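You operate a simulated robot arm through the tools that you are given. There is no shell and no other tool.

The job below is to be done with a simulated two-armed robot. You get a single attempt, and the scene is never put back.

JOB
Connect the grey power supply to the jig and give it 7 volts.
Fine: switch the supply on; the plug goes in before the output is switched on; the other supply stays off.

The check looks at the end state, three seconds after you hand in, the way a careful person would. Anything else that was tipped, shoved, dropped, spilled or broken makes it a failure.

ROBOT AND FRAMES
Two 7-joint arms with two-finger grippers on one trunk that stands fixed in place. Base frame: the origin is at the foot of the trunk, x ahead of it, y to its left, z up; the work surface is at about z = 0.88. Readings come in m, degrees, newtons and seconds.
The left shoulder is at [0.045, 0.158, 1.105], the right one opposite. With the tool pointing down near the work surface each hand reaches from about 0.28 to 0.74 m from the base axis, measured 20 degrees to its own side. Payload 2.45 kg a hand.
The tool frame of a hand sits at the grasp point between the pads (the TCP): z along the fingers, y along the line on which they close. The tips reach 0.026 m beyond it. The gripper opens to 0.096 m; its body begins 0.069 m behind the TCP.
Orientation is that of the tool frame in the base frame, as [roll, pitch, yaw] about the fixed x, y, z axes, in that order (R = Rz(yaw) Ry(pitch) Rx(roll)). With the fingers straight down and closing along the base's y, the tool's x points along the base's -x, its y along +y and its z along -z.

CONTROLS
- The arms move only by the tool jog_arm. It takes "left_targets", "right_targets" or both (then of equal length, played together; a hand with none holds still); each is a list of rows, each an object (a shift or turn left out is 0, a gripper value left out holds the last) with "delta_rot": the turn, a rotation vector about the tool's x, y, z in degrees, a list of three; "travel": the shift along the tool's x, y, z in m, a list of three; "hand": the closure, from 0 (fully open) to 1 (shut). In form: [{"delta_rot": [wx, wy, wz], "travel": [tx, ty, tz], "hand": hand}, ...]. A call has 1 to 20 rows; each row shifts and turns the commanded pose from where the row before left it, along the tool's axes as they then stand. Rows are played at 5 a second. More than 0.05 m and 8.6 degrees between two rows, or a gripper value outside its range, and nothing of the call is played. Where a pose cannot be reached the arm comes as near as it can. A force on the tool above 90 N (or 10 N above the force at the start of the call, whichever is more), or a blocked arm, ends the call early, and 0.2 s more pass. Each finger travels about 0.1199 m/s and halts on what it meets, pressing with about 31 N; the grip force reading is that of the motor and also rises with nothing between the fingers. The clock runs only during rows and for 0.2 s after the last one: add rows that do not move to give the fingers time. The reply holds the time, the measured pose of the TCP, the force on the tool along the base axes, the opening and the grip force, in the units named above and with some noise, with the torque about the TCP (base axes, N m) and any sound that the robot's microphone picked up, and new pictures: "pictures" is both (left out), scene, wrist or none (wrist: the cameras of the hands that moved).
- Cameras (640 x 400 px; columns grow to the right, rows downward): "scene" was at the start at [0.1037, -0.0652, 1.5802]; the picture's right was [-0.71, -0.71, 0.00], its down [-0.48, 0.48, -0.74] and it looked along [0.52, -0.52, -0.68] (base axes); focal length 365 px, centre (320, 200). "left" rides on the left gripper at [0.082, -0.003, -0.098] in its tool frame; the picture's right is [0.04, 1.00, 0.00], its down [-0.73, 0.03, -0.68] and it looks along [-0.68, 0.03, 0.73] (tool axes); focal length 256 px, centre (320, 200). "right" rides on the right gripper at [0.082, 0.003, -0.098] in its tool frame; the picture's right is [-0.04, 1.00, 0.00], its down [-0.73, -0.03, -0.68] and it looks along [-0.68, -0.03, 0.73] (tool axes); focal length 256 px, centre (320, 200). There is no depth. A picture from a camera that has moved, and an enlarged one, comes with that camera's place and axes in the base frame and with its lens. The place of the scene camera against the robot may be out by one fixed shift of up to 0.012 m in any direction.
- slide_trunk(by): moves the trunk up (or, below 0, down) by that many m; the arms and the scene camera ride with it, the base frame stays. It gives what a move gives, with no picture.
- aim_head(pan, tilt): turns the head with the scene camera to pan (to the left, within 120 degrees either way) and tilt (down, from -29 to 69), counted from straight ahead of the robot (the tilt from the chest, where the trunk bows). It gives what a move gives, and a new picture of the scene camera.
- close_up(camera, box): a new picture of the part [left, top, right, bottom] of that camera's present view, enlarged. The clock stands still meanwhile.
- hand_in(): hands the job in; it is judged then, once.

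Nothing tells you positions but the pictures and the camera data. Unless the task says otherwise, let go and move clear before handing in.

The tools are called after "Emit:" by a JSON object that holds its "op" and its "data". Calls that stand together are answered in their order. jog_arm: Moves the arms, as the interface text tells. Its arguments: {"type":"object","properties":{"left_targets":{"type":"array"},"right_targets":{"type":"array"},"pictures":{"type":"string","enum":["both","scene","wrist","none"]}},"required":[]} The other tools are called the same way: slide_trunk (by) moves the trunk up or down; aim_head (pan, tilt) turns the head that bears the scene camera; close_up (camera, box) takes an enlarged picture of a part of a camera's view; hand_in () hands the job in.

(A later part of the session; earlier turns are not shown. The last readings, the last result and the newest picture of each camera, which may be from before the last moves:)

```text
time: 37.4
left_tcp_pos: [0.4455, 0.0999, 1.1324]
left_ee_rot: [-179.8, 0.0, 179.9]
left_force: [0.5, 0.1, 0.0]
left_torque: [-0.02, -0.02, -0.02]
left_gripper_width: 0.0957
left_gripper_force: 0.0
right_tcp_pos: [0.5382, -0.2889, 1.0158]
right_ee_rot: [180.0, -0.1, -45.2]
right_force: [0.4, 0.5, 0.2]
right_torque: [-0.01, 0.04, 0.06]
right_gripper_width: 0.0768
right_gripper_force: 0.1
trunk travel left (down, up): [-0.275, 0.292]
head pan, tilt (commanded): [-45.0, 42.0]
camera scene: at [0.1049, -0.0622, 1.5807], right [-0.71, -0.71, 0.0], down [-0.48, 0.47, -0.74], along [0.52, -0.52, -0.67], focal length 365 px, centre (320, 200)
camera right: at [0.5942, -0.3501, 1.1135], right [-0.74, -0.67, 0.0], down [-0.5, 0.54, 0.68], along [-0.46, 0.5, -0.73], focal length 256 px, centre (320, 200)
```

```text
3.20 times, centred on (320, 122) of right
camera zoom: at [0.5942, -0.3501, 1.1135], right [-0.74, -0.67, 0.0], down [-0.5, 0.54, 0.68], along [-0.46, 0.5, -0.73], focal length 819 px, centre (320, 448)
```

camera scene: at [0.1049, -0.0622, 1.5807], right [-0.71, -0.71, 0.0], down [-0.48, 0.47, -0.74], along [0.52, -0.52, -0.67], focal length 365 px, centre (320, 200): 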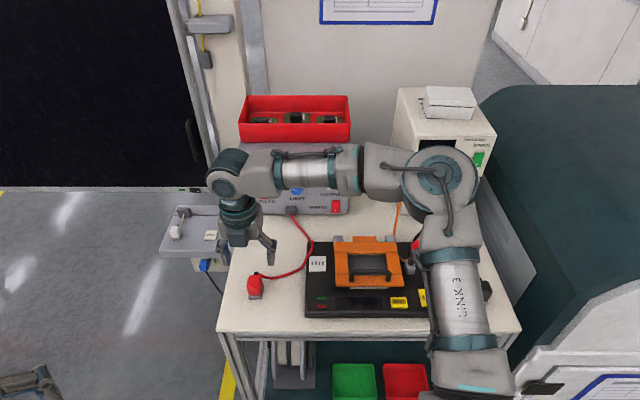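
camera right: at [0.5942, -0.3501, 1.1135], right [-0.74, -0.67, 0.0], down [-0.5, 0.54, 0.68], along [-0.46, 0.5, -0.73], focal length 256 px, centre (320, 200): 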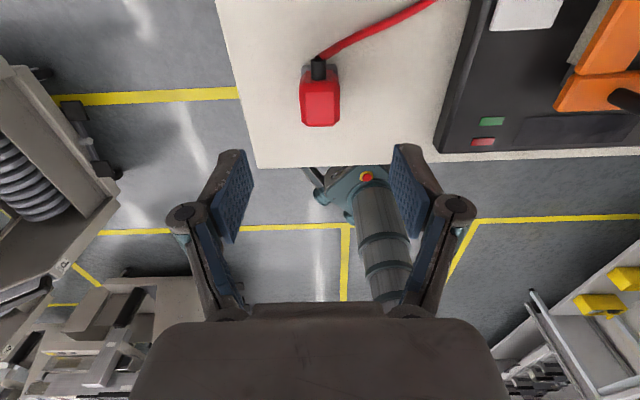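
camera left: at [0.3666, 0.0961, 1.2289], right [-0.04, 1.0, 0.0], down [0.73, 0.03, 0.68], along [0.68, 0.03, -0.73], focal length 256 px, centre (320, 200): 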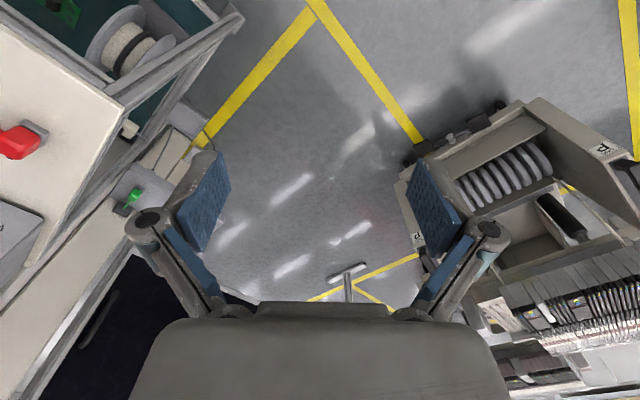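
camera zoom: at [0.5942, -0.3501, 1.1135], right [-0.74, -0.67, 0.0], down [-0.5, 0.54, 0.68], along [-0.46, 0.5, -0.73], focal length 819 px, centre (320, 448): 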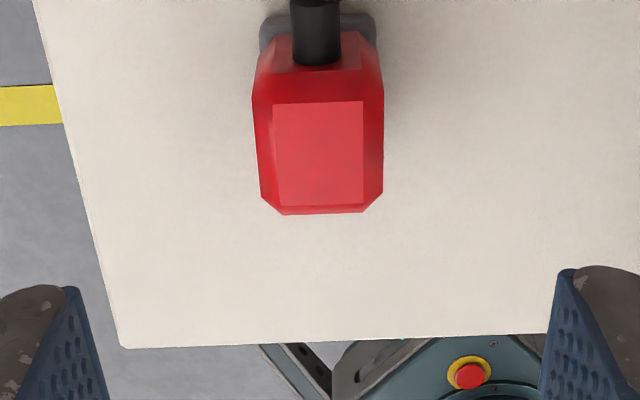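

Emit:
{"op": "jog_arm", "data": {"right_targets": [{"travel": [0.003, -0.0005, 0.03]}, {"travel": [0, 0, 0.03]}, {"travel": [0, 0, 0.02]}, {"travel": [0, 0, 0.013]}, {"travel": [0, 0, 0.005]}, {}, {"hand": 0.4}, {"hand": 0.55}, {"hand": 0.65}, {"hand": 0.75}, {"hand": 1}, {}, {}], "pictures": "both"}}

Emit:
{"op": "close_up", "data": {"camera": "right", "box": [220, 80, 420, 205]}}

Emit:
{"op": "close_up", "data": {"camera": "scene", "box": [220, 240, 320, 310]}}

```text
time: 40.2
left_tcp_pos: [0.4464, 0.0994, 1.132]
left_ee_rot: [179.9, 0.1, -179.9]
left_force: [-0.1, 0.5, -0.6]
left_torque: [0.0, -0.01, -0.03]
left_gripper_width: 0.0962
left_gripper_force: 0.0
right_tcp_pos: [0.5415, -0.2925, 0.9192]
right_ee_rot: [179.9, -0.1, -45.3]
right_force: [0.8, 0.8, -0.1]
right_torque: [0.03, 0.03, 0.0]
right_gripper_width: 0.0291
right_gripper_force: 30.6
trunk travel left (down, up): [-0.275, 0.292]
head pan, tilt (commanded): [-45.0, 42.0]
camera scene: at [0.105, -0.0622, 1.5807], right [-0.71, -0.71, 0.0], down [-0.48, 0.47, -0.74], along [0.52, -0.52, -0.67], focal length 365 px, centre (320, 200)
camera right: at [0.5971, -0.3529, 1.0173], right [-0.74, -0.67, 0.0], down [-0.5, 0.54, 0.68], along [-0.46, 0.5, -0.73], focal length 256 px, centre (320, 200)
```

scene: 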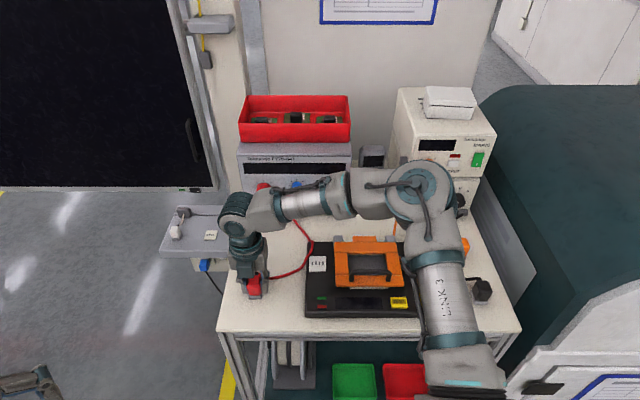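
right: 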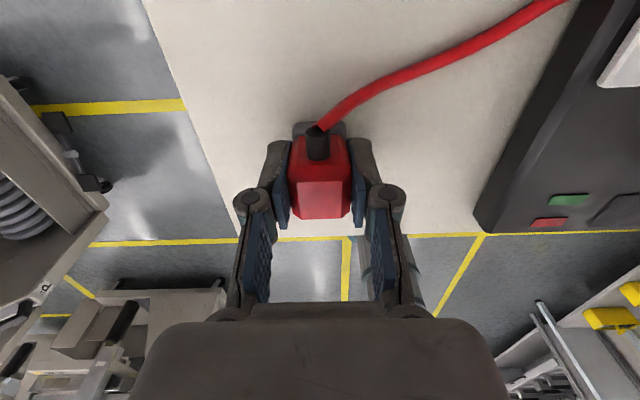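

```text
3.20 times, centred on (320, 142) of right
camera zoom: at [0.5971, -0.3529, 1.0173], right [-0.74, -0.67, 0.0], down [-0.5, 0.54, 0.68], along [-0.46, 0.5, -0.73], focal length 819 px, centre (320, 384)
```

zoom: 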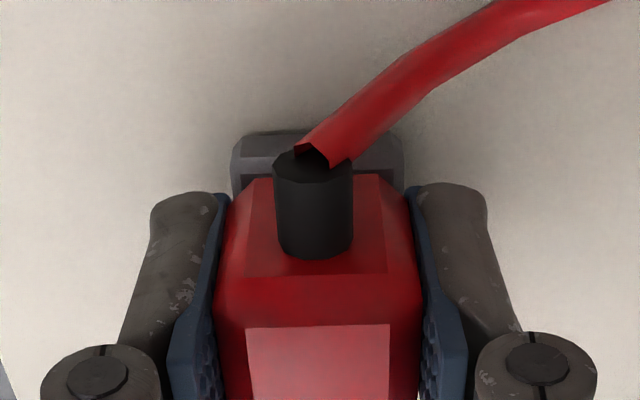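

```text
5.71 times, centred on (270, 275) of scene
camera zoom: at [0.105, -0.0622, 1.5807], right [-0.71, -0.71, 0.0], down [-0.48, 0.47, -0.74], along [0.52, -0.52, -0.67], focal length 2086 px, centre (606, -229)
```

zoom: 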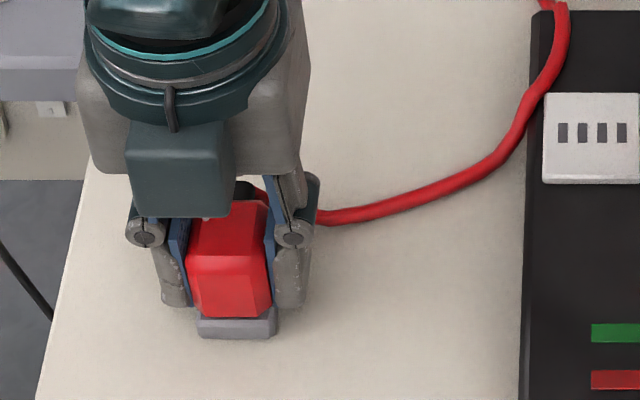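

The grip is at 29.1 mm with the fingertips just above the foot. I'll lift in small steps this time and check.

Emit:
{"op": "jog_arm", "data": {"right_targets": [{"travel": [0, 0, -0.003]}, {"travel": [0, 0, -0.004]}, {"travel": [0, 0, -0.005]}, {"travel": [0, 0, -0.005]}, {"travel": [0, 0, -0.005]}, {}], "pictures": "both"}}

Emit:
{"op": "close_up", "data": {"camera": "right", "box": [220, 80, 420, 205]}}

Emit:
{"op": "close_up", "data": {"camera": "scene", "box": [220, 240, 320, 310]}}

```text
time: 41.6
left_tcp_pos: [0.4479, 0.0995, 1.1316]
left_ee_rot: [180.0, 0.1, -180.0]
left_force: [0.7, 0.1, 0.3]
left_torque: [0.03, -0.02, -0.01]
left_gripper_width: 0.0959
left_gripper_force: 0.1
right_tcp_pos: [0.5419, -0.2909, 0.9434]
right_ee_rot: [179.9, 0.0, -45.3]
right_force: [-1.0, -0.6, -0.3]
right_torque: [0.01, 0.0, -0.02]
right_gripper_width: 0.0291
right_gripper_force: 31.3
trunk travel left (down, up): [-0.275, 0.292]
head pan, tilt (commanded): [-45.0, 42.0]
camera scene: at [0.1052, -0.0623, 1.5806], right [-0.71, -0.71, 0.0], down [-0.48, 0.47, -0.74], along [0.52, -0.52, -0.67], focal length 365 px, centre (320, 200)
camera right: at [0.5968, -0.3522, 1.04], right [-0.74, -0.67, 0.0], down [-0.5, 0.54, 0.68], along [-0.46, 0.5, -0.73], focal length 256 px, centre (320, 200)
```

scene: 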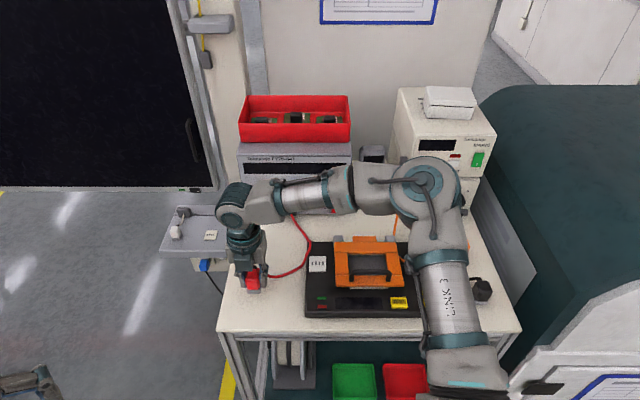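
right: 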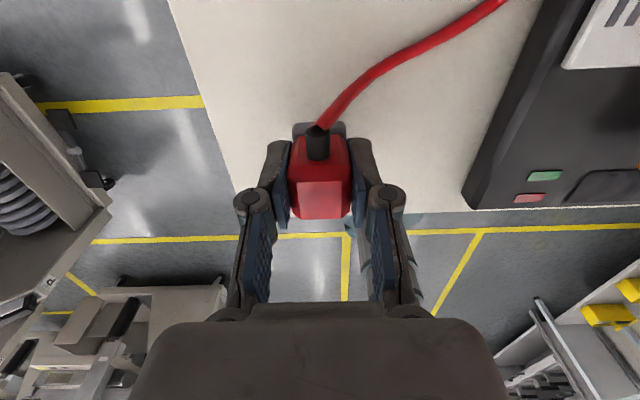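

```text
3.20 times, centred on (320, 142) of right
camera zoom: at [0.5968, -0.3522, 1.04], right [-0.74, -0.67, 0.0], down [-0.5, 0.54, 0.68], along [-0.46, 0.5, -0.73], focal length 819 px, centre (320, 384)
```

zoom: 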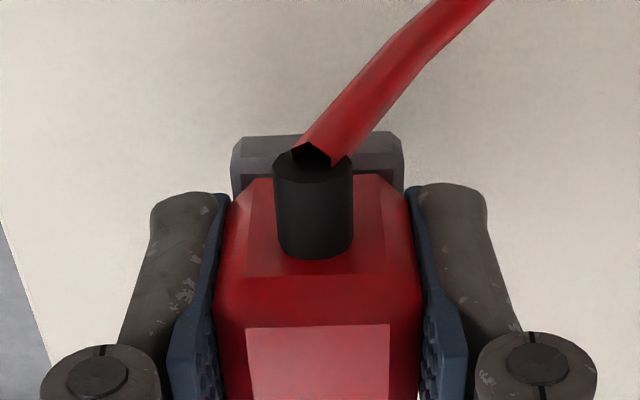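

```text
5.71 times, centred on (270, 275) of scene
camera zoom: at [0.1052, -0.0623, 1.5806], right [-0.71, -0.71, 0.0], down [-0.48, 0.47, -0.74], along [0.52, -0.52, -0.67], focal length 2086 px, centre (606, -229)
```

zoom: 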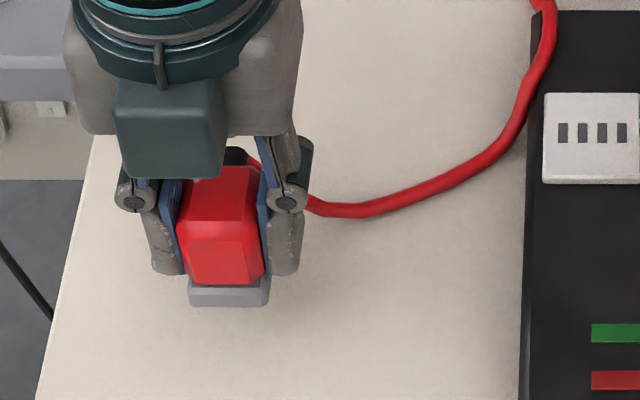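

The plug is firmly held this time. I'll lift it to z≈1.0 and carry it over the white socket, then check the alignment.

Emit:
{"op": "jog_arm", "data": {"right_targets": [{"travel": [0, 0, -0.012]}, {"travel": [0, 0, -0.015]}, {"travel": [0, 0, -0.015]}, {"travel": [0, 0, -0.015]}, {"travel": [0.01, 0.02, 0]}, {"travel": [0.0125, 0.028, 0]}, {"travel": [0.0135, 0.03, 0]}, {"travel": [0.0135, 0.031, 0]}, {"travel": [0.0125, 0.0305, 0]}, {}, {}], "pictures": "both"}}

Emit:
{"op": "close_up", "data": {"camera": "right", "box": [220, 60, 420, 185]}}

Emit:
{"op": "close_up", "data": {"camera": "scene", "box": [260, 210, 380, 290]}}

```text
time: 44.0
left_tcp_pos: [0.4462, 0.1005, 1.1328]
left_ee_rot: [-179.8, 0.1, 180.0]
left_force: [1.1, 0.1, -0.6]
left_torque: [0.04, -0.01, 0.01]
left_gripper_width: 0.096
left_gripper_force: 0.1
right_tcp_pos: [0.4854, -0.4364, 0.9981]
right_ee_rot: [179.9, -0.1, -45.3]
right_force: [0.0, 0.4, -0.4]
right_torque: [0.02, 0.03, 0.0]
right_gripper_width: 0.029
right_gripper_force: 30.4
trunk travel left (down, up): [-0.275, 0.292]
head pan, tilt (commanded): [-45.0, 42.0]
camera scene: at [0.1044, -0.0632, 1.5806], right [-0.71, -0.71, 0.0], down [-0.48, 0.47, -0.74], along [0.52, -0.52, -0.67], focal length 365 px, centre (320, 200)
camera right: at [0.5411, -0.4949, 1.0969], right [-0.74, -0.67, 0.0], down [-0.5, 0.54, 0.68], along [-0.46, 0.5, -0.74], focal length 256 px, centre (320, 200)
```

scene: 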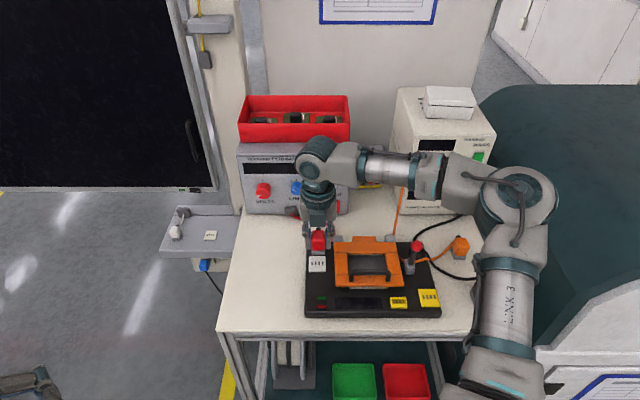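
right: 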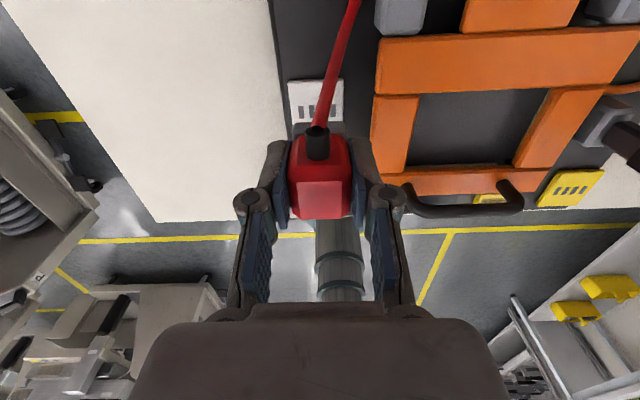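

```text
3.20 times, centred on (320, 122) of right
camera zoom: at [0.5411, -0.4949, 1.0969], right [-0.74, -0.67, 0.0], down [-0.5, 0.54, 0.68], along [-0.46, 0.5, -0.74], focal length 819 px, centre (320, 448)
```

zoom: 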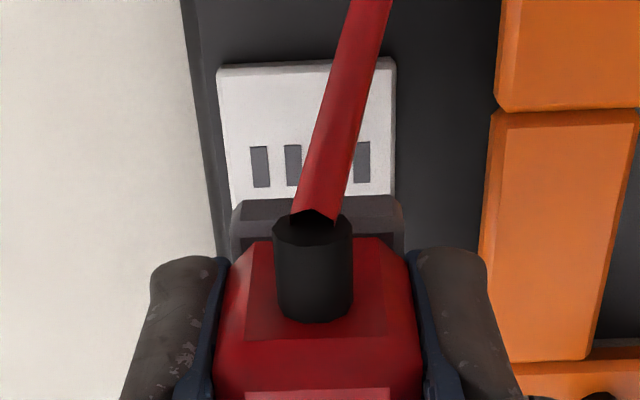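

```text
5.00 times, centred on (320, 250) of scene
camera zoom: at [0.1044, -0.0632, 1.5806], right [-0.71, -0.71, 0.0], down [-0.48, 0.47, -0.74], along [0.52, -0.52, -0.67], focal length 1825 px, centre (320, -50)
```

zoom: 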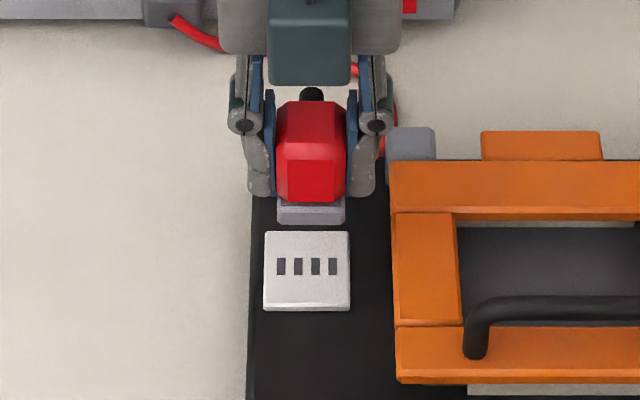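

The plug is over the socket. From the slots in the wrist view, the hand should shift about 2.5 mm towards the robot and 2.5 mm left. I'll correct that and descend until the foot is about 1 cm above the socket.

Emit:
{"op": "jog_arm", "data": {"right_targets": [{"travel": [-0.0024, -0.0026, 0.01]}, {"travel": [0, 0, 0.015]}, {"travel": [0, 0, 0.013]}, {}, {}], "pictures": "both"}}

Emit:
{"op": "close_up", "data": {"camera": "right", "box": [240, 80, 400, 180]}}

Emit:
{"op": "close_up", "data": {"camera": "scene", "box": [280, 220, 360, 270]}}

```text
time: 45.2
left_tcp_pos: [0.4461, 0.0988, 1.1322]
left_ee_rot: [-180.0, 0.0, 179.9]
left_force: [0.2, -0.6, 0.1]
left_torque: [-0.02, -0.01, 0.0]
left_gripper_width: 0.096
left_gripper_force: 0.1
right_tcp_pos: [0.4843, -0.4303, 0.9609]
right_ee_rot: [-180.0, 0.0, -45.4]
right_force: [-0.4, 0.9, -1.5]
right_torque: [0.03, 0.03, 0.04]
right_gripper_width: 0.029
right_gripper_force: 30.9
trunk travel left (down, up): [-0.275, 0.292]
head pan, tilt (commanded): [-45.0, 42.0]
camera scene: at [0.1045, -0.0636, 1.5806], right [-0.71, -0.71, 0.0], down [-0.48, 0.47, -0.74], along [0.52, -0.52, -0.67], focal length 365 px, centre (320, 200)
camera right: at [0.5412, -0.4907, 1.0576], right [-0.74, -0.67, 0.0], down [-0.5, 0.54, 0.68], along [-0.46, 0.5, -0.73], focal length 256 px, centre (320, 200)
```

scene: 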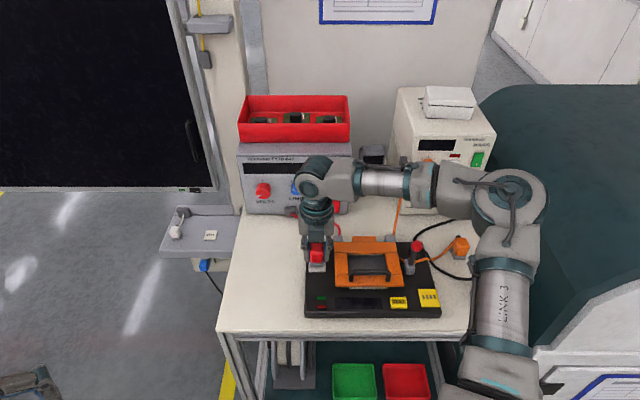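
right: 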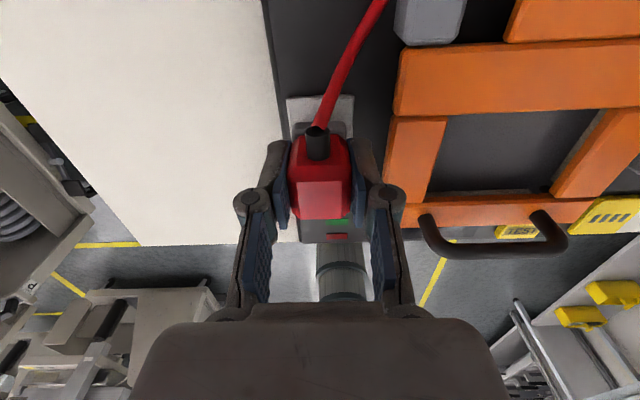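

```text
4.00 times, centred on (320, 130) of right
camera zoom: at [0.5412, -0.4907, 1.0576], right [-0.74, -0.67, 0.0], down [-0.5, 0.54, 0.68], along [-0.46, 0.5, -0.73], focal length 1024 px, centre (320, 480)
```

zoom: 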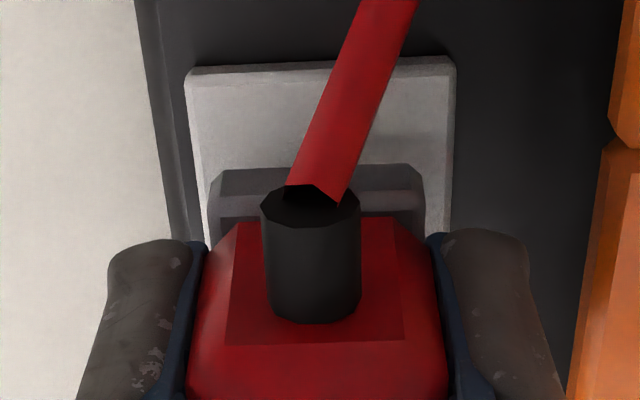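

```text
8.00 times, centred on (320, 245) of scene
camera zoom: at [0.1045, -0.0636, 1.5806], right [-0.71, -0.71, 0.0], down [-0.48, 0.47, -0.74], along [0.52, -0.52, -0.67], focal length 2920 px, centre (320, -160)
```

zoom: 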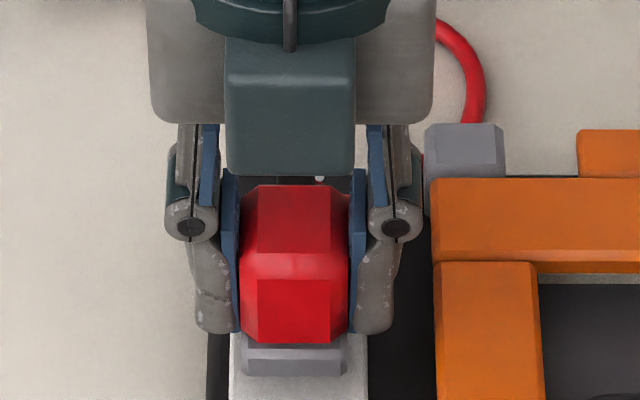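

Left–right alignment is good to within half a millimetre. Front to back, the foot sits a few millimetres too close to the robot, so I'll nudge it +2.5 mm forward, drop to just above the plate and re-check the margins on both sides.

Emit:
{"op": "jog_arm", "data": {"right_targets": [{"travel": [0.0025, 0.0004, 0.004]}, {"travel": [0, 0, 0.005]}, {}, {}], "pictures": "none"}}

Emit:
{"op": "close_up", "data": {"camera": "right", "box": [260, 90, 380, 165]}}

Emit:
{"op": "close_up", "data": {"camera": "scene", "box": [290, 230, 350, 280]}}

```text
time: 46.2
left_tcp_pos: [0.4467, 0.0991, 1.1336]
left_ee_rot: [-180.0, 0.1, 179.9]
left_force: [0.3, -0.1, -0.3]
left_torque: [-0.01, 0.0, 0.01]
left_gripper_width: 0.0961
left_gripper_force: 0.1
right_tcp_pos: [0.4872, -0.4304, 0.9517]
right_ee_rot: [179.9, 0.0, -45.3]
right_force: [0.6, 0.6, -1.4]
right_torque: [-0.02, 0.03, 0.01]
right_gripper_width: 0.0292
right_gripper_force: 30.9
trunk travel left (down, up): [-0.275, 0.292]
head pan, tilt (commanded): [-45.0, 42.0]
```

```text
5.33 times, centred on (320, 128) of right
camera zoom: at [0.5429, -0.4915, 1.0493], right [-0.74, -0.67, 0.0], down [-0.5, 0.54, 0.68], along [-0.46, 0.5, -0.73], focal length 1365 px, centre (320, 587)
```

zoom: 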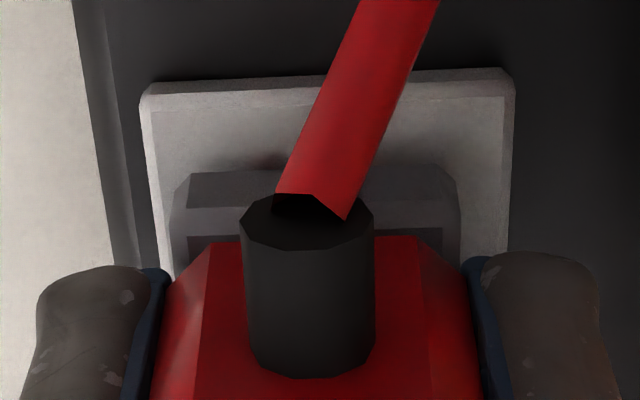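

```text
8.00 times, centred on (320, 255) of scene
camera zoom: at [0.1046, -0.0636, 1.5806], right [-0.71, -0.71, 0.0], down [-0.48, 0.47, -0.74], along [0.52, -0.52, -0.67], focal length 2920 px, centre (320, -240)
```

zoom: 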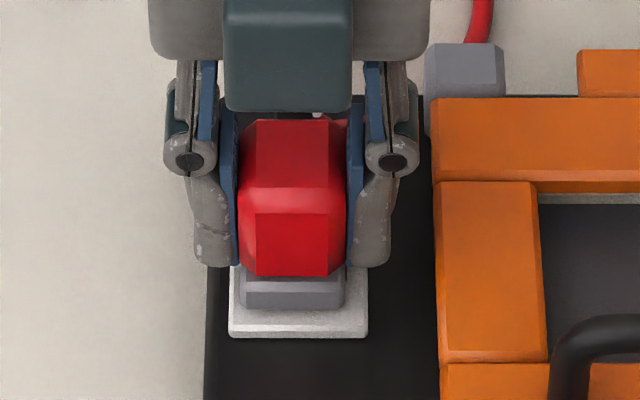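

The two views agree on the remaining offset: about 2 mm more forward and 1.6 mm to the right. I'll apply that and look again just above contact.

Emit:
{"op": "jog_arm", "data": {"right_targets": [{"travel": [0.0021, 0.0016, 0]}, {"travel": [0, 0, 0.004]}, {}, {}], "pictures": "none"}}

Emit:
{"op": "close_up", "data": {"camera": "right", "box": [260, 90, 380, 165]}}

Emit:
{"op": "close_up", "data": {"camera": "scene", "box": [290, 230, 350, 280]}}

```text
time: 47.2
left_tcp_pos: [0.4448, 0.1002, 1.1324]
left_ee_rot: [-179.9, 0.2, -180.0]
left_force: [-0.3, -0.3, 0.1]
left_torque: [0.0, 0.0, 0.02]
left_gripper_width: 0.0961
left_gripper_force: 0.1
right_tcp_pos: [0.4867, -0.4332, 0.9508]
right_ee_rot: [-179.9, -0.3, -45.3]
right_force: [-1.7, 0.5, 17.2]
right_torque: [0.16, 0.14, -0.05]
right_gripper_width: 0.029
right_gripper_force: 30.7
trunk travel left (down, up): [-0.275, 0.292]
head pan, tilt (commanded): [-45.0, 42.0]
heard: snap
```

```text
5.33 times, centred on (320, 128) of right
camera zoom: at [0.5423, -0.4936, 1.0477], right [-0.74, -0.67, 0.0], down [-0.5, 0.54, 0.68], along [-0.46, 0.5, -0.74], focal length 1365 px, centre (320, 587)
```

zoom: 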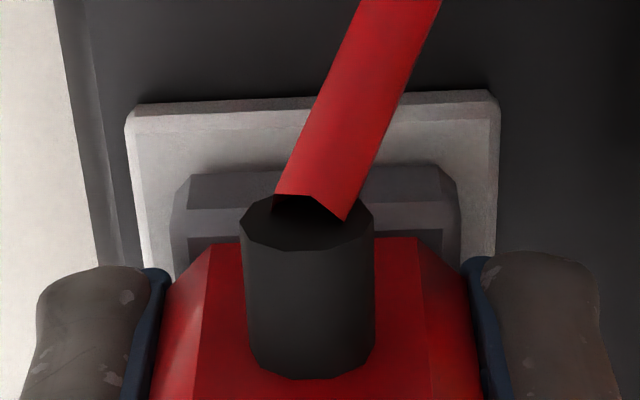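

```text
8.00 times, centred on (320, 255) of scene
camera zoom: at [0.1012, -0.0604, 1.5812], right [-0.71, -0.71, 0.0], down [-0.47, 0.47, -0.74], along [0.52, -0.53, -0.67], focal length 2920 px, centre (320, -240)
```

zoom: 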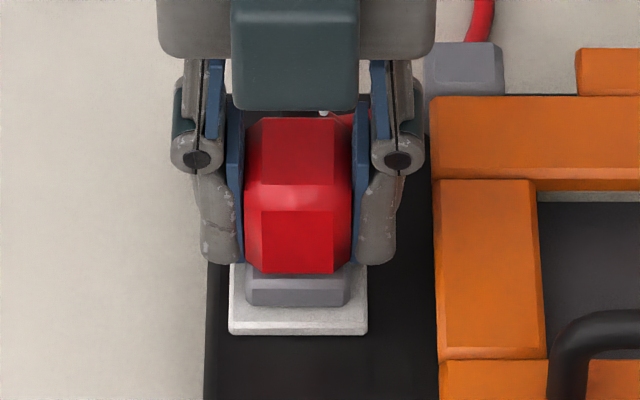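

I heard a snap and a 17 N reaction, so the plug seems to have clicked into the socket. I'll press a little more to be sure it's fully seated.

Emit:
{"op": "jog_arm", "data": {"right_targets": [{"travel": [0, 0, 0.002]}, {"travel": [0, 0, 0.002]}, {}], "pictures": "none"}}

Emit:
{"op": "close_up", "data": {"camera": "scene", "box": [290, 230, 350, 280]}}

```text
time: 48.0
left_tcp_pos: [0.4453, 0.1014, 1.1324]
left_ee_rot: [-179.8, 0.2, 179.9]
left_force: [0.9, 0.4, 0.0]
left_torque: [0.01, 0.0, 0.0]
left_gripper_width: 0.0961
left_gripper_force: 0.0
right_tcp_pos: [0.4871, -0.4319, 0.9474]
right_ee_rot: [180.0, -0.4, -45.3]
right_force: [-2.5, -5.2, 38.3]
right_torque: [-0.2, 0.08, 0.01]
right_gripper_width: 0.0293
right_gripper_force: 31.1
trunk travel left (down, up): [-0.275, 0.292]
head pan, tilt (commanded): [-45.0, 42.0]
```

```text
8.00 times, centred on (320, 255) of scene
camera zoom: at [0.0974, -0.0587, 1.5817], right [-0.71, -0.71, 0.0], down [-0.47, 0.47, -0.74], along [0.53, -0.53, -0.67], focal length 2920 px, centre (320, -240)
```

zoom: 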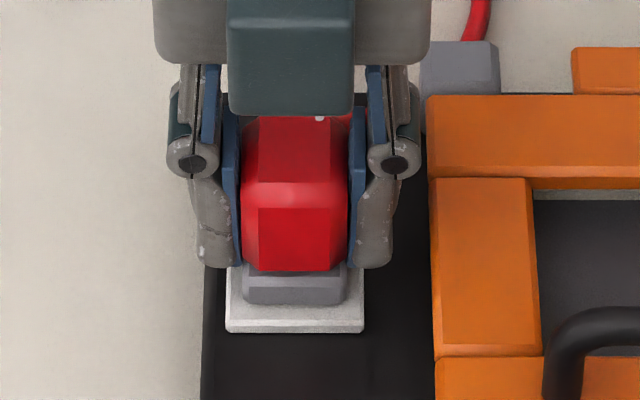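

The plug doesn't move at 38 N, so it's seated. I'll relieve the force, open the fingers a little (the lid is about 1 cm away) and go straight up.

Emit:
{"op": "jog_arm", "data": {"right_targets": [{"travel": [0, 0, -0.003]}, {"travel": [0, 0, -0.0025]}, {}, {"hand": 0.58}, {}, {"travel": [0, 0, -0.01]}, {"travel": [0, 0, -0.02]}, {"travel": [0, 0, -0.03]}, {"travel": [0, 0, -0.03]}, {}], "pictures": "both"}}

Emit:
{"op": "close_up", "data": {"camera": "scene", "box": [260, 220, 380, 300]}}

```text
time: 50.2
left_tcp_pos: [0.4474, 0.0994, 1.1318]
left_ee_rot: [180.0, 0.1, 180.0]
left_force: [0.4, 0.5, -0.1]
left_torque: [0.02, -0.02, -0.01]
left_gripper_width: 0.0961
left_gripper_force: 0.1
right_tcp_pos: [0.4897, -0.4366, 1.0386]
right_ee_rot: [180.0, 0.0, -45.2]
right_force: [-0.1, -0.3, 0.9]
right_torque: [0.0, 0.02, -0.03]
right_gripper_width: 0.0405
right_gripper_force: 0.1
trunk travel left (down, up): [-0.275, 0.292]
head pan, tilt (commanded): [-45.0, 42.0]
camera scene: at [0.1045, -0.0634, 1.5806], right [-0.71, -0.71, 0.0], down [-0.48, 0.47, -0.74], along [0.52, -0.52, -0.67], focal length 365 px, centre (320, 200)
camera right: at [0.5453, -0.4961, 1.1369], right [-0.74, -0.67, 0.0], down [-0.5, 0.54, 0.68], along [-0.46, 0.5, -0.73], focal length 256 px, centre (320, 200)
```

scene: 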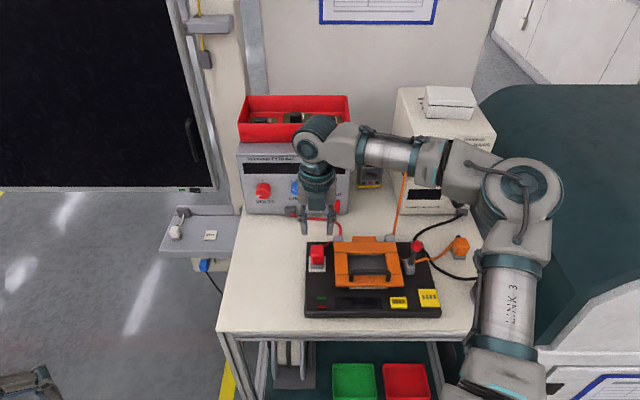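
right: 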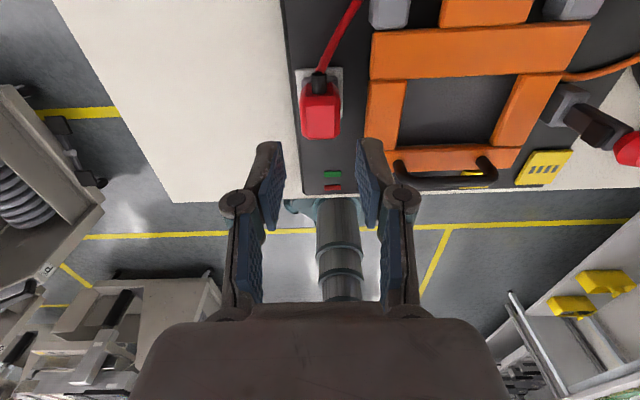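

```text
5.00 times, centred on (320, 260) of scene
camera zoom: at [0.1045, -0.0634, 1.5806], right [-0.71, -0.71, 0.0], down [-0.48, 0.47, -0.74], along [0.52, -0.52, -0.67], focal length 1825 px, centre (320, -100)
```

zoom: 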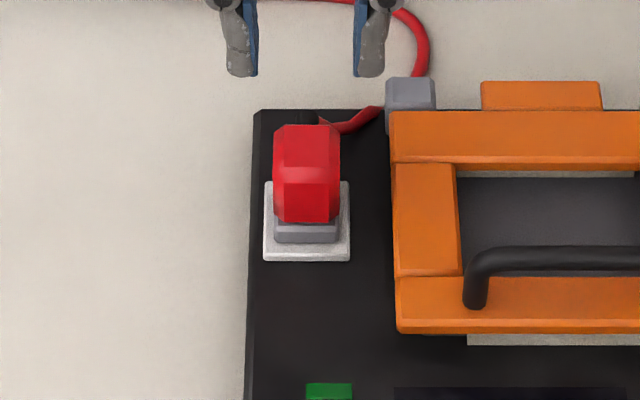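

The plug sits squarely in the white socket. Next is the supply panel. I'll raise the hand and tip it to point towards the panel with the camera on top.

Emit:
{"op": "jog_arm", "data": {"right_targets": [{"travel": [0, 0, -0.03]}, {"travel": [0, 0, -0.03], "hand": 1}, {"delta_rot": [0, 8, 0]}, {"delta_rot": [0, 8, 0]}, {"delta_rot": [0, 8, 0]}, {"delta_rot": [0, 8, 0]}, {"delta_rot": [0, 8, 0]}, {"delta_rot": [0, 8, 0]}, {"delta_rot": [0, 8, 0]}, {"delta_rot": [0, 4, 0]}, {}], "pictures": "both"}}

Emit:
{"op": "close_up", "data": {"camera": "right", "box": [180, 0, 480, 188]}}

```text
time: 52.6
left_tcp_pos: [0.4466, 0.0998, 1.1331]
left_ee_rot: [180.0, 0.1, 180.0]
left_force: [-0.5, -0.3, 0.6]
left_torque: [0.0, -0.03, -0.03]
left_gripper_width: 0.0958
left_gripper_force: 0.1
right_tcp_pos: [0.4879, -0.4344, 1.0979]
right_ee_rot: [179.9, -60.0, -45.2]
right_force: [0.1, 0.2, 0.0]
right_torque: [-0.04, 0.01, 0.01]
right_gripper_width: 0.0
right_gripper_force: 28.4
trunk travel left (down, up): [-0.275, 0.292]
head pan, tilt (commanded): [-45.0, 42.0]
camera scene: at [0.1037, -0.0628, 1.5807], right [-0.71, -0.71, 0.0], down [-0.48, 0.47, -0.74], along [0.52, -0.52, -0.67], focal length 365 px, centre (320, 200)
camera right: at [0.4551, -0.4057, 1.2176], right [-0.72, -0.69, -0.03], down [-0.65, 0.7, -0.3], along [0.23, -0.19, -0.95], focal length 256 px, centre (320, 200)
```

scene: 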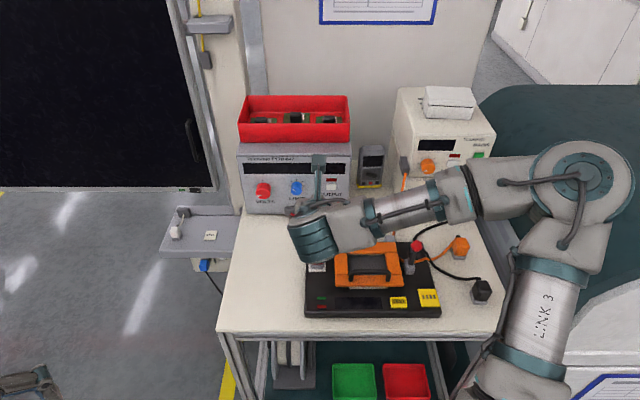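
right: 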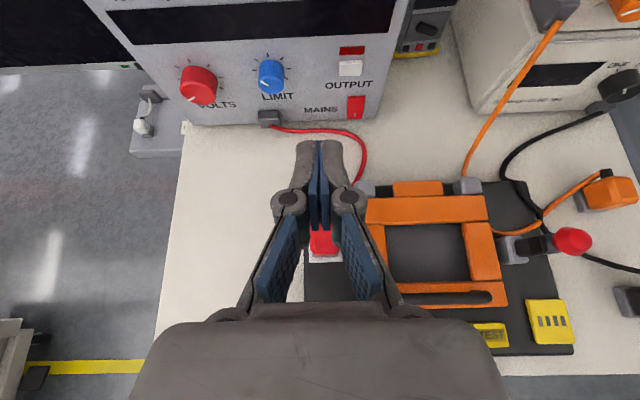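

```text
2.13 times, centred on (330, 94) of right
camera zoom: at [0.4551, -0.4057, 1.2176], right [-0.72, -0.69, -0.03], down [-0.65, 0.7, -0.3], along [0.23, -0.19, -0.95], focal length 545 px, centre (299, 426)
```

zoom: 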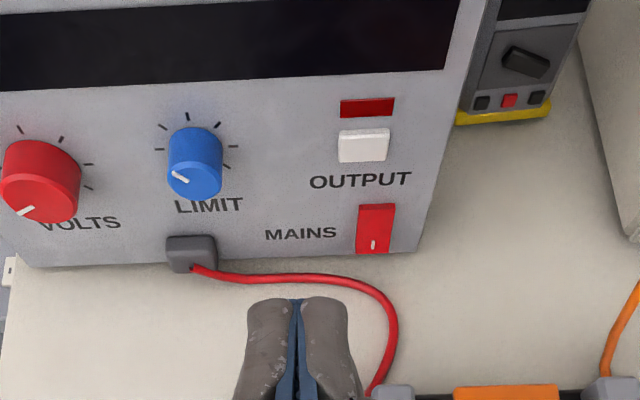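

Emit:
{"op": "close_up", "data": {"camera": "right", "box": [320, 80, 400, 130]}}

Emit:
{"op": "close_up", "data": {"camera": "scene", "box": [310, 170, 360, 220]}}

Emit:
{"op": "close_up", "data": {"camera": "scene", "box": [240, 140, 360, 220]}}

Emit:
{"op": "close_up", "data": {"camera": "right", "box": [160, 50, 320, 150]}}

```text
8.00 times, centred on (360, 105) of right
camera zoom: at [0.4551, -0.4057, 1.2176], right [-0.72, -0.69, -0.03], down [-0.65, 0.7, -0.3], along [0.23, -0.19, -0.95], focal length 2048 px, centre (0, 960)
```

zoom: 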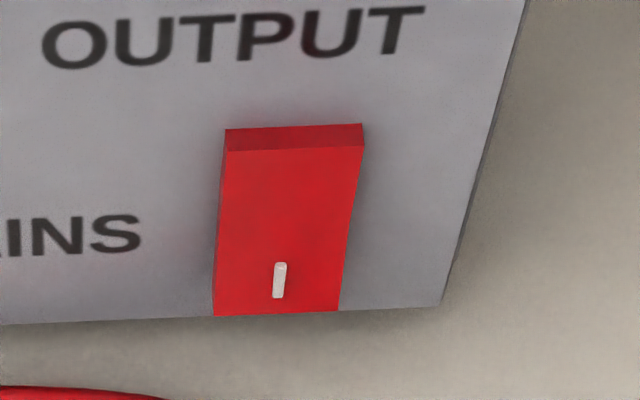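

```text
8.00 times, centred on (335, 195) of scene
camera zoom: at [0.1037, -0.0628, 1.5807], right [-0.71, -0.71, 0.0], down [-0.48, 0.47, -0.74], along [0.52, -0.52, -0.67], focal length 2920 px, centre (200, 240)
```

zoom: 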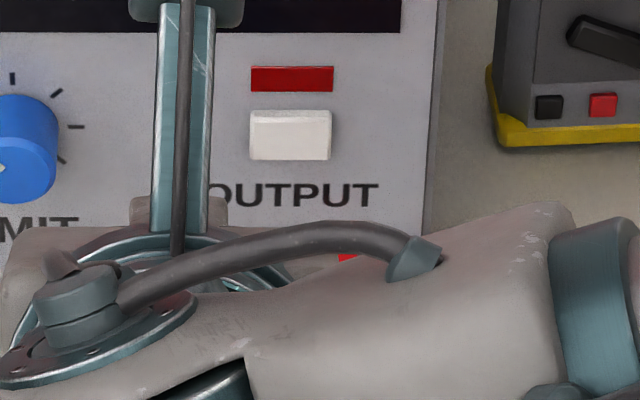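

```text
5.00 times, centred on (300, 180) of scene
camera zoom: at [0.1037, -0.0628, 1.5807], right [-0.71, -0.71, 0.0], down [-0.48, 0.47, -0.74], along [0.52, -0.52, -0.67], focal length 1825 px, centre (420, 300)
```

zoom: 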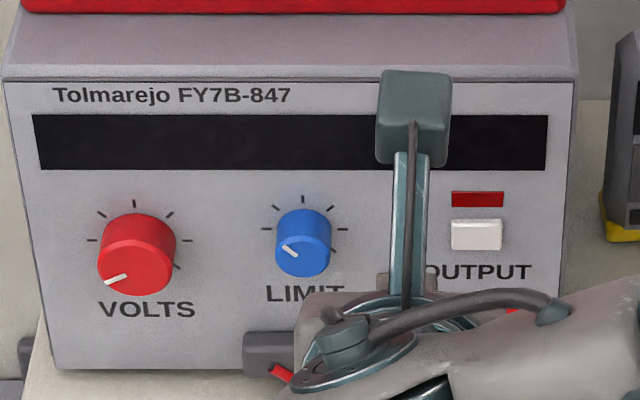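

```text
4.00 times, centred on (240, 100) of right
camera zoom: at [0.4551, -0.4057, 1.2176], right [-0.72, -0.69, -0.03], down [-0.65, 0.7, -0.3], along [0.23, -0.19, -0.95], focal length 1024 px, centre (640, 600)
```

zoom: 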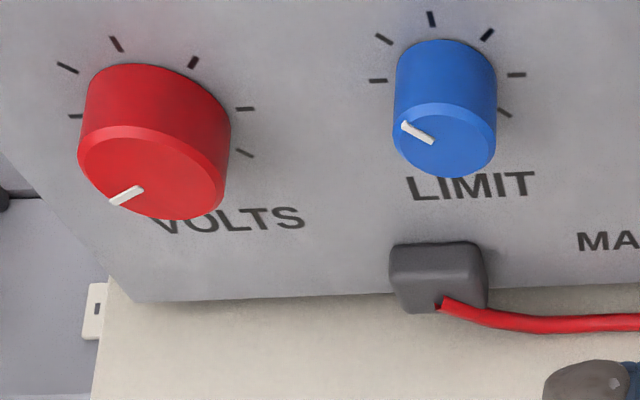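

The mains rocker's top half stands proud (off), so its top has to be pressed. It's at about r≈+0.007, z≈0.93, on a panel plane f≈0.838. I'll approach with closed fingers at a 50° tilt to stay clear of the plug and jig.

Emit:
{"op": "jog_arm", "data": {"right_targets": [{"delta_rot": [0, -5, 0]}, {"delta_rot": [0, -5, 0]}, {"travel": [0.0098, 0.0115, 0.0303]}, {"travel": [0.0098, 0.0115, 0.0303]}, {"travel": [0.0098, 0.0115, 0.0303]}, {"travel": [0.0098, 0.0115, 0.0303]}, {}, {}], "pictures": "both"}}

Emit:
{"op": "close_up", "data": {"camera": "right", "box": [220, 60, 420, 185]}}

```text
time: 54.4
left_tcp_pos: [0.4463, 0.0994, 1.1333]
left_ee_rot: [-179.9, 0.1, 180.0]
left_force: [0.4, 0.4, 0.2]
left_torque: [0.02, 0.0, 0.01]
left_gripper_width: 0.0959
left_gripper_force: 0.1
right_tcp_pos: [0.5401, -0.5486, 1.0529]
right_ee_rot: [179.8, -50.1, -45.2]
right_force: [0.1, 0.6, 0.4]
right_torque: [-0.02, -0.03, 0.0]
right_gripper_width: 0.0
right_gripper_force: 28.4
trunk travel left (down, up): [-0.275, 0.292]
head pan, tilt (commanded): [-45.0, 42.0]
camera scene: at [0.1039, -0.0633, 1.5807], right [-0.71, -0.71, 0.0], down [-0.48, 0.47, -0.74], along [0.52, -0.52, -0.67], focal length 365 px, centre (320, 200)
camera right: at [0.5219, -0.5361, 1.1771], right [-0.73, -0.69, -0.03], down [-0.68, 0.72, -0.13], along [0.11, -0.07, -0.99], focal length 256 px, centre (320, 200)
```

scene: 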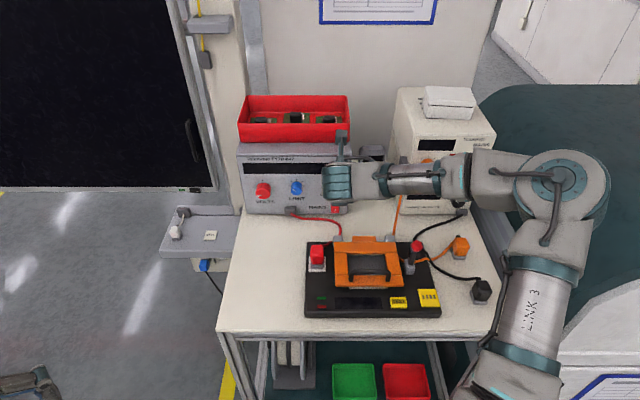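
right: 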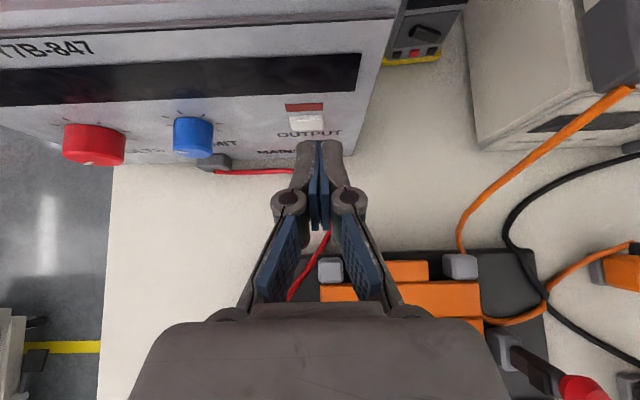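

```text
3.20 times, centred on (320, 122) of right
camera zoom: at [0.5219, -0.5361, 1.1771], right [-0.73, -0.69, -0.03], down [-0.68, 0.72, -0.13], along [0.11, -0.07, -0.99], focal length 819 px, centre (320, 448)
```

zoom: 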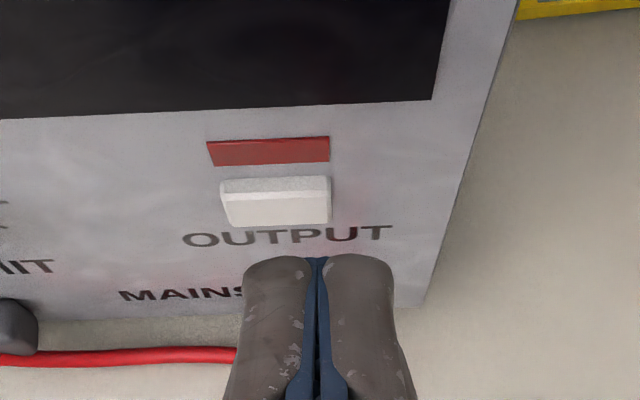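

Emit:
{"op": "jog_arm", "data": {"right_targets": [{"travel": [-0.0206, 0, 0.0173]}, {"travel": [-0.0206, 0, 0.0173]}, {"travel": [-0.0206, 0, 0.0173]}, {"travel": [-0.0206, 0.001, 0.0173]}, {}, {}], "pictures": "both"}}

Emit:
{"op": "close_up", "data": {"camera": "right", "box": [220, 60, 420, 185]}}

Emit:
{"op": "close_up", "data": {"camera": "scene", "box": [280, 160, 400, 240]}}

```text
time: 55.8
left_tcp_pos: [0.4458, 0.0992, 1.1333]
left_ee_rot: [-179.9, 0.1, 180.0]
left_force: [0.2, 0.1, 0.0]
left_torque: [0.01, 0.0, -0.01]
left_gripper_width: 0.0959
left_gripper_force: 0.0
right_tcp_pos: [0.5404, -0.5541, 0.9461]
right_ee_rot: [179.9, -50.1, -45.3]
right_force: [-0.4, 0.2, 0.9]
right_torque: [0.02, 0.0, 0.0]
right_gripper_width: 0.0
right_gripper_force: 28.9
trunk travel left (down, up): [-0.275, 0.292]
head pan, tilt (commanded): [-45.0, 42.0]
camera scene: at [0.1044, -0.0636, 1.5807], right [-0.71, -0.71, 0.0], down [-0.48, 0.47, -0.74], along [0.52, -0.52, -0.67], focal length 365 px, centre (320, 200)
camera right: at [0.5221, -0.5399, 1.07], right [-0.73, -0.68, -0.03], down [-0.68, 0.73, -0.13], along [0.11, -0.07, -0.99], focal length 256 px, centre (320, 200)
```

scene: 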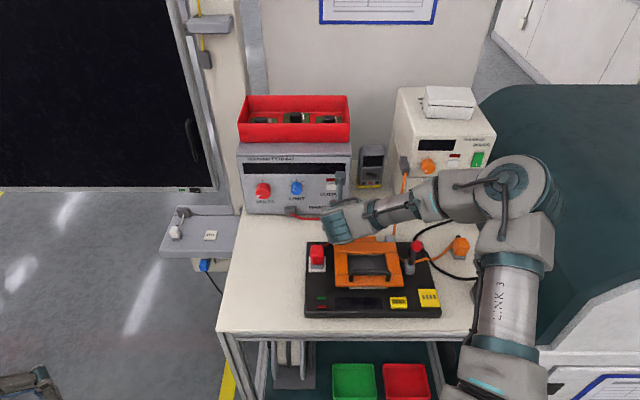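
right: 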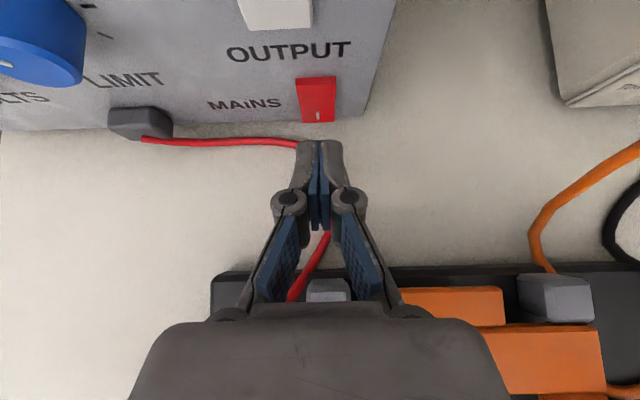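

```text
3.20 times, centred on (320, 122) of right
camera zoom: at [0.5221, -0.5399, 1.07], right [-0.73, -0.68, -0.03], down [-0.68, 0.73, -0.13], along [0.11, -0.07, -0.99], focal length 819 px, centre (320, 448)
```

zoom: 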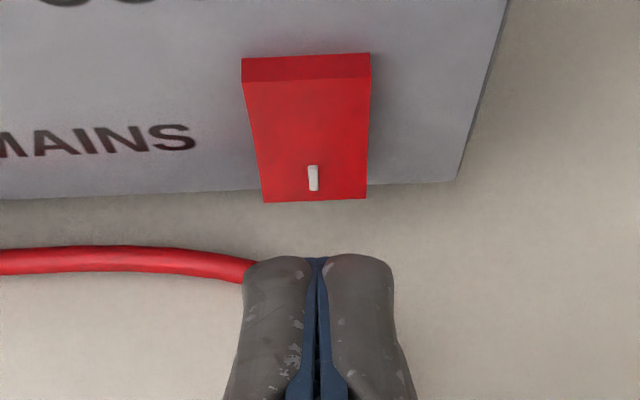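

```text
5.00 times, centred on (340, 200) of scene
camera zoom: at [0.1044, -0.0636, 1.5807], right [-0.71, -0.71, 0.0], down [-0.48, 0.47, -0.74], along [0.52, -0.52, -0.67], focal length 1825 px, centre (220, 200)
```

zoom: 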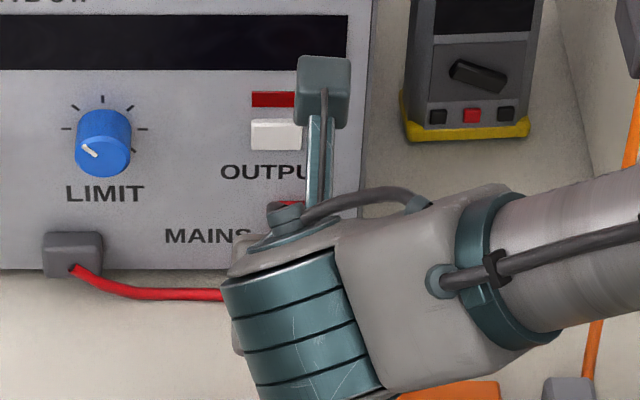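

The rocker (r≈0.008, upper half z≈0.926, front face f≈0.833) is straight ahead of the fingertips. I'll lower slightly and advance close to it.

Emit:
{"op": "jog_arm", "data": {"right_targets": [{"travel": [-0.0084, -0.001, 0.0071]}, {"travel": [0.008, 0, 0.0096]}, {"travel": [0.008, 0, 0.0096]}, {}], "pictures": "wrist"}}

Emit:
{"op": "close_up", "data": {"camera": "right", "box": [250, 80, 390, 168]}}

```text
time: 56.8
left_tcp_pos: [0.4461, 0.0992, 1.1332]
left_ee_rot: [179.9, 0.0, -180.0]
left_force: [0.4, 0.1, -0.2]
left_torque: [0.02, 0.05, -0.01]
left_gripper_width: 0.096
left_gripper_force: 0.1
right_tcp_pos: [0.5564, -0.5693, 0.9326]
right_ee_rot: [180.0, -50.1, -45.1]
right_force: [0.0, 0.0, 0.1]
right_torque: [-0.01, 0.0, -0.02]
right_gripper_width: 0.0001
right_gripper_force: 28.7
trunk travel left (down, up): [-0.275, 0.292]
head pan, tilt (commanded): [-45.0, 42.0]
camera right: at [0.5385, -0.5556, 1.0581], right [-0.73, -0.69, -0.03], down [-0.68, 0.72, -0.13], along [0.11, -0.07, -0.99], focal length 256 px, centre (320, 200)
```

right: 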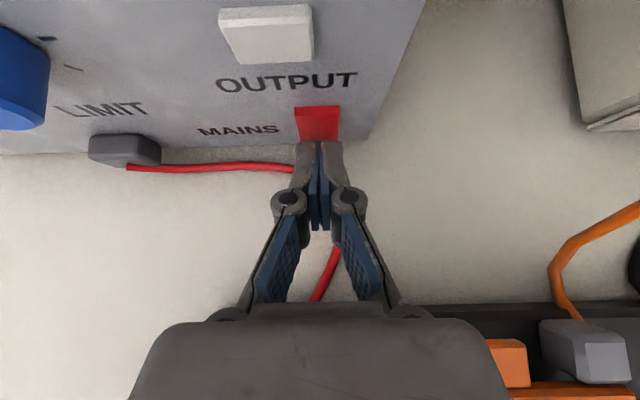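

```text
4.55 times, centred on (320, 124) of right
camera zoom: at [0.5385, -0.5556, 1.0581], right [-0.73, -0.69, -0.03], down [-0.68, 0.72, -0.13], along [0.11, -0.07, -0.99], focal length 1164 px, centre (320, 546)
```

zoom: 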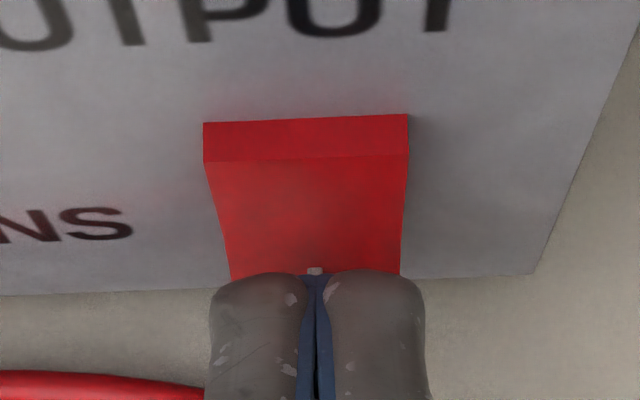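

Emit:
{"op": "jog_arm", "data": {"right_targets": [{"travel": [0.0066, 0, 0.0048]}, {"travel": [0.0019, 0, 0.0023]}, {"travel": [0.0019, 0, 0.0023]}, {}], "pictures": "wrist"}}

Emit:
{"op": "close_up", "data": {"camera": "right", "box": [250, 80, 390, 168]}}

```text
time: 57.8
left_tcp_pos: [0.4438, 0.1033, 1.1326]
left_ee_rot: [-179.7, 0.4, -180.0]
left_force: [0.7, -0.3, -0.2]
left_torque: [-0.02, -0.02, 0.04]
left_gripper_width: 0.0959
left_gripper_force: 0.1
right_tcp_pos: [0.5614, -0.5737, 0.9354]
right_ee_rot: [179.7, -49.7, -44.9]
right_force: [-39.3, 31.8, -14.1]
right_torque: [0.35, 0.66, -0.09]
right_gripper_width: 0.0061
right_gripper_force: 28.4
trunk travel left (down, up): [-0.275, 0.292]
head pan, tilt (commanded): [-45.0, 42.0]
camera right: at [0.5436, -0.5598, 1.0602], right [-0.73, -0.69, -0.03], down [-0.68, 0.72, -0.12], along [0.1, -0.07, -0.99], focal length 256 px, centre (320, 200)
```

right: 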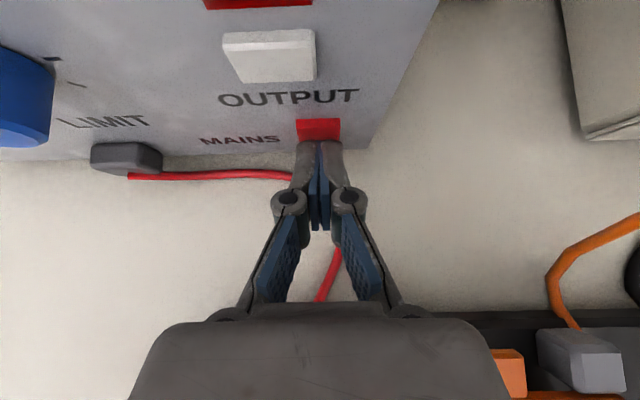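

```text
4.55 times, centred on (320, 124) of right
camera zoom: at [0.5436, -0.5598, 1.0602], right [-0.73, -0.69, -0.03], down [-0.68, 0.72, -0.12], along [0.1, -0.07, -0.99], focal length 1164 px, centre (320, 546)
```

zoom: 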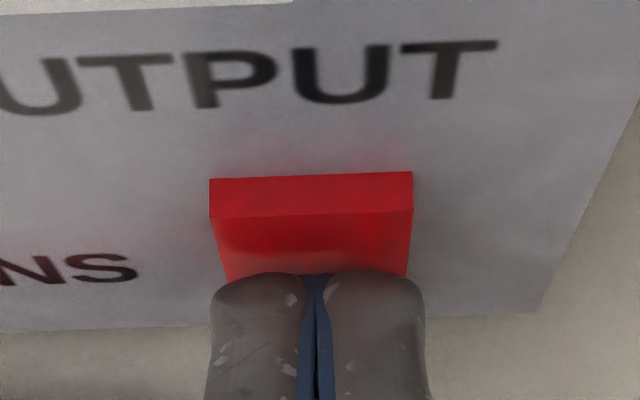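

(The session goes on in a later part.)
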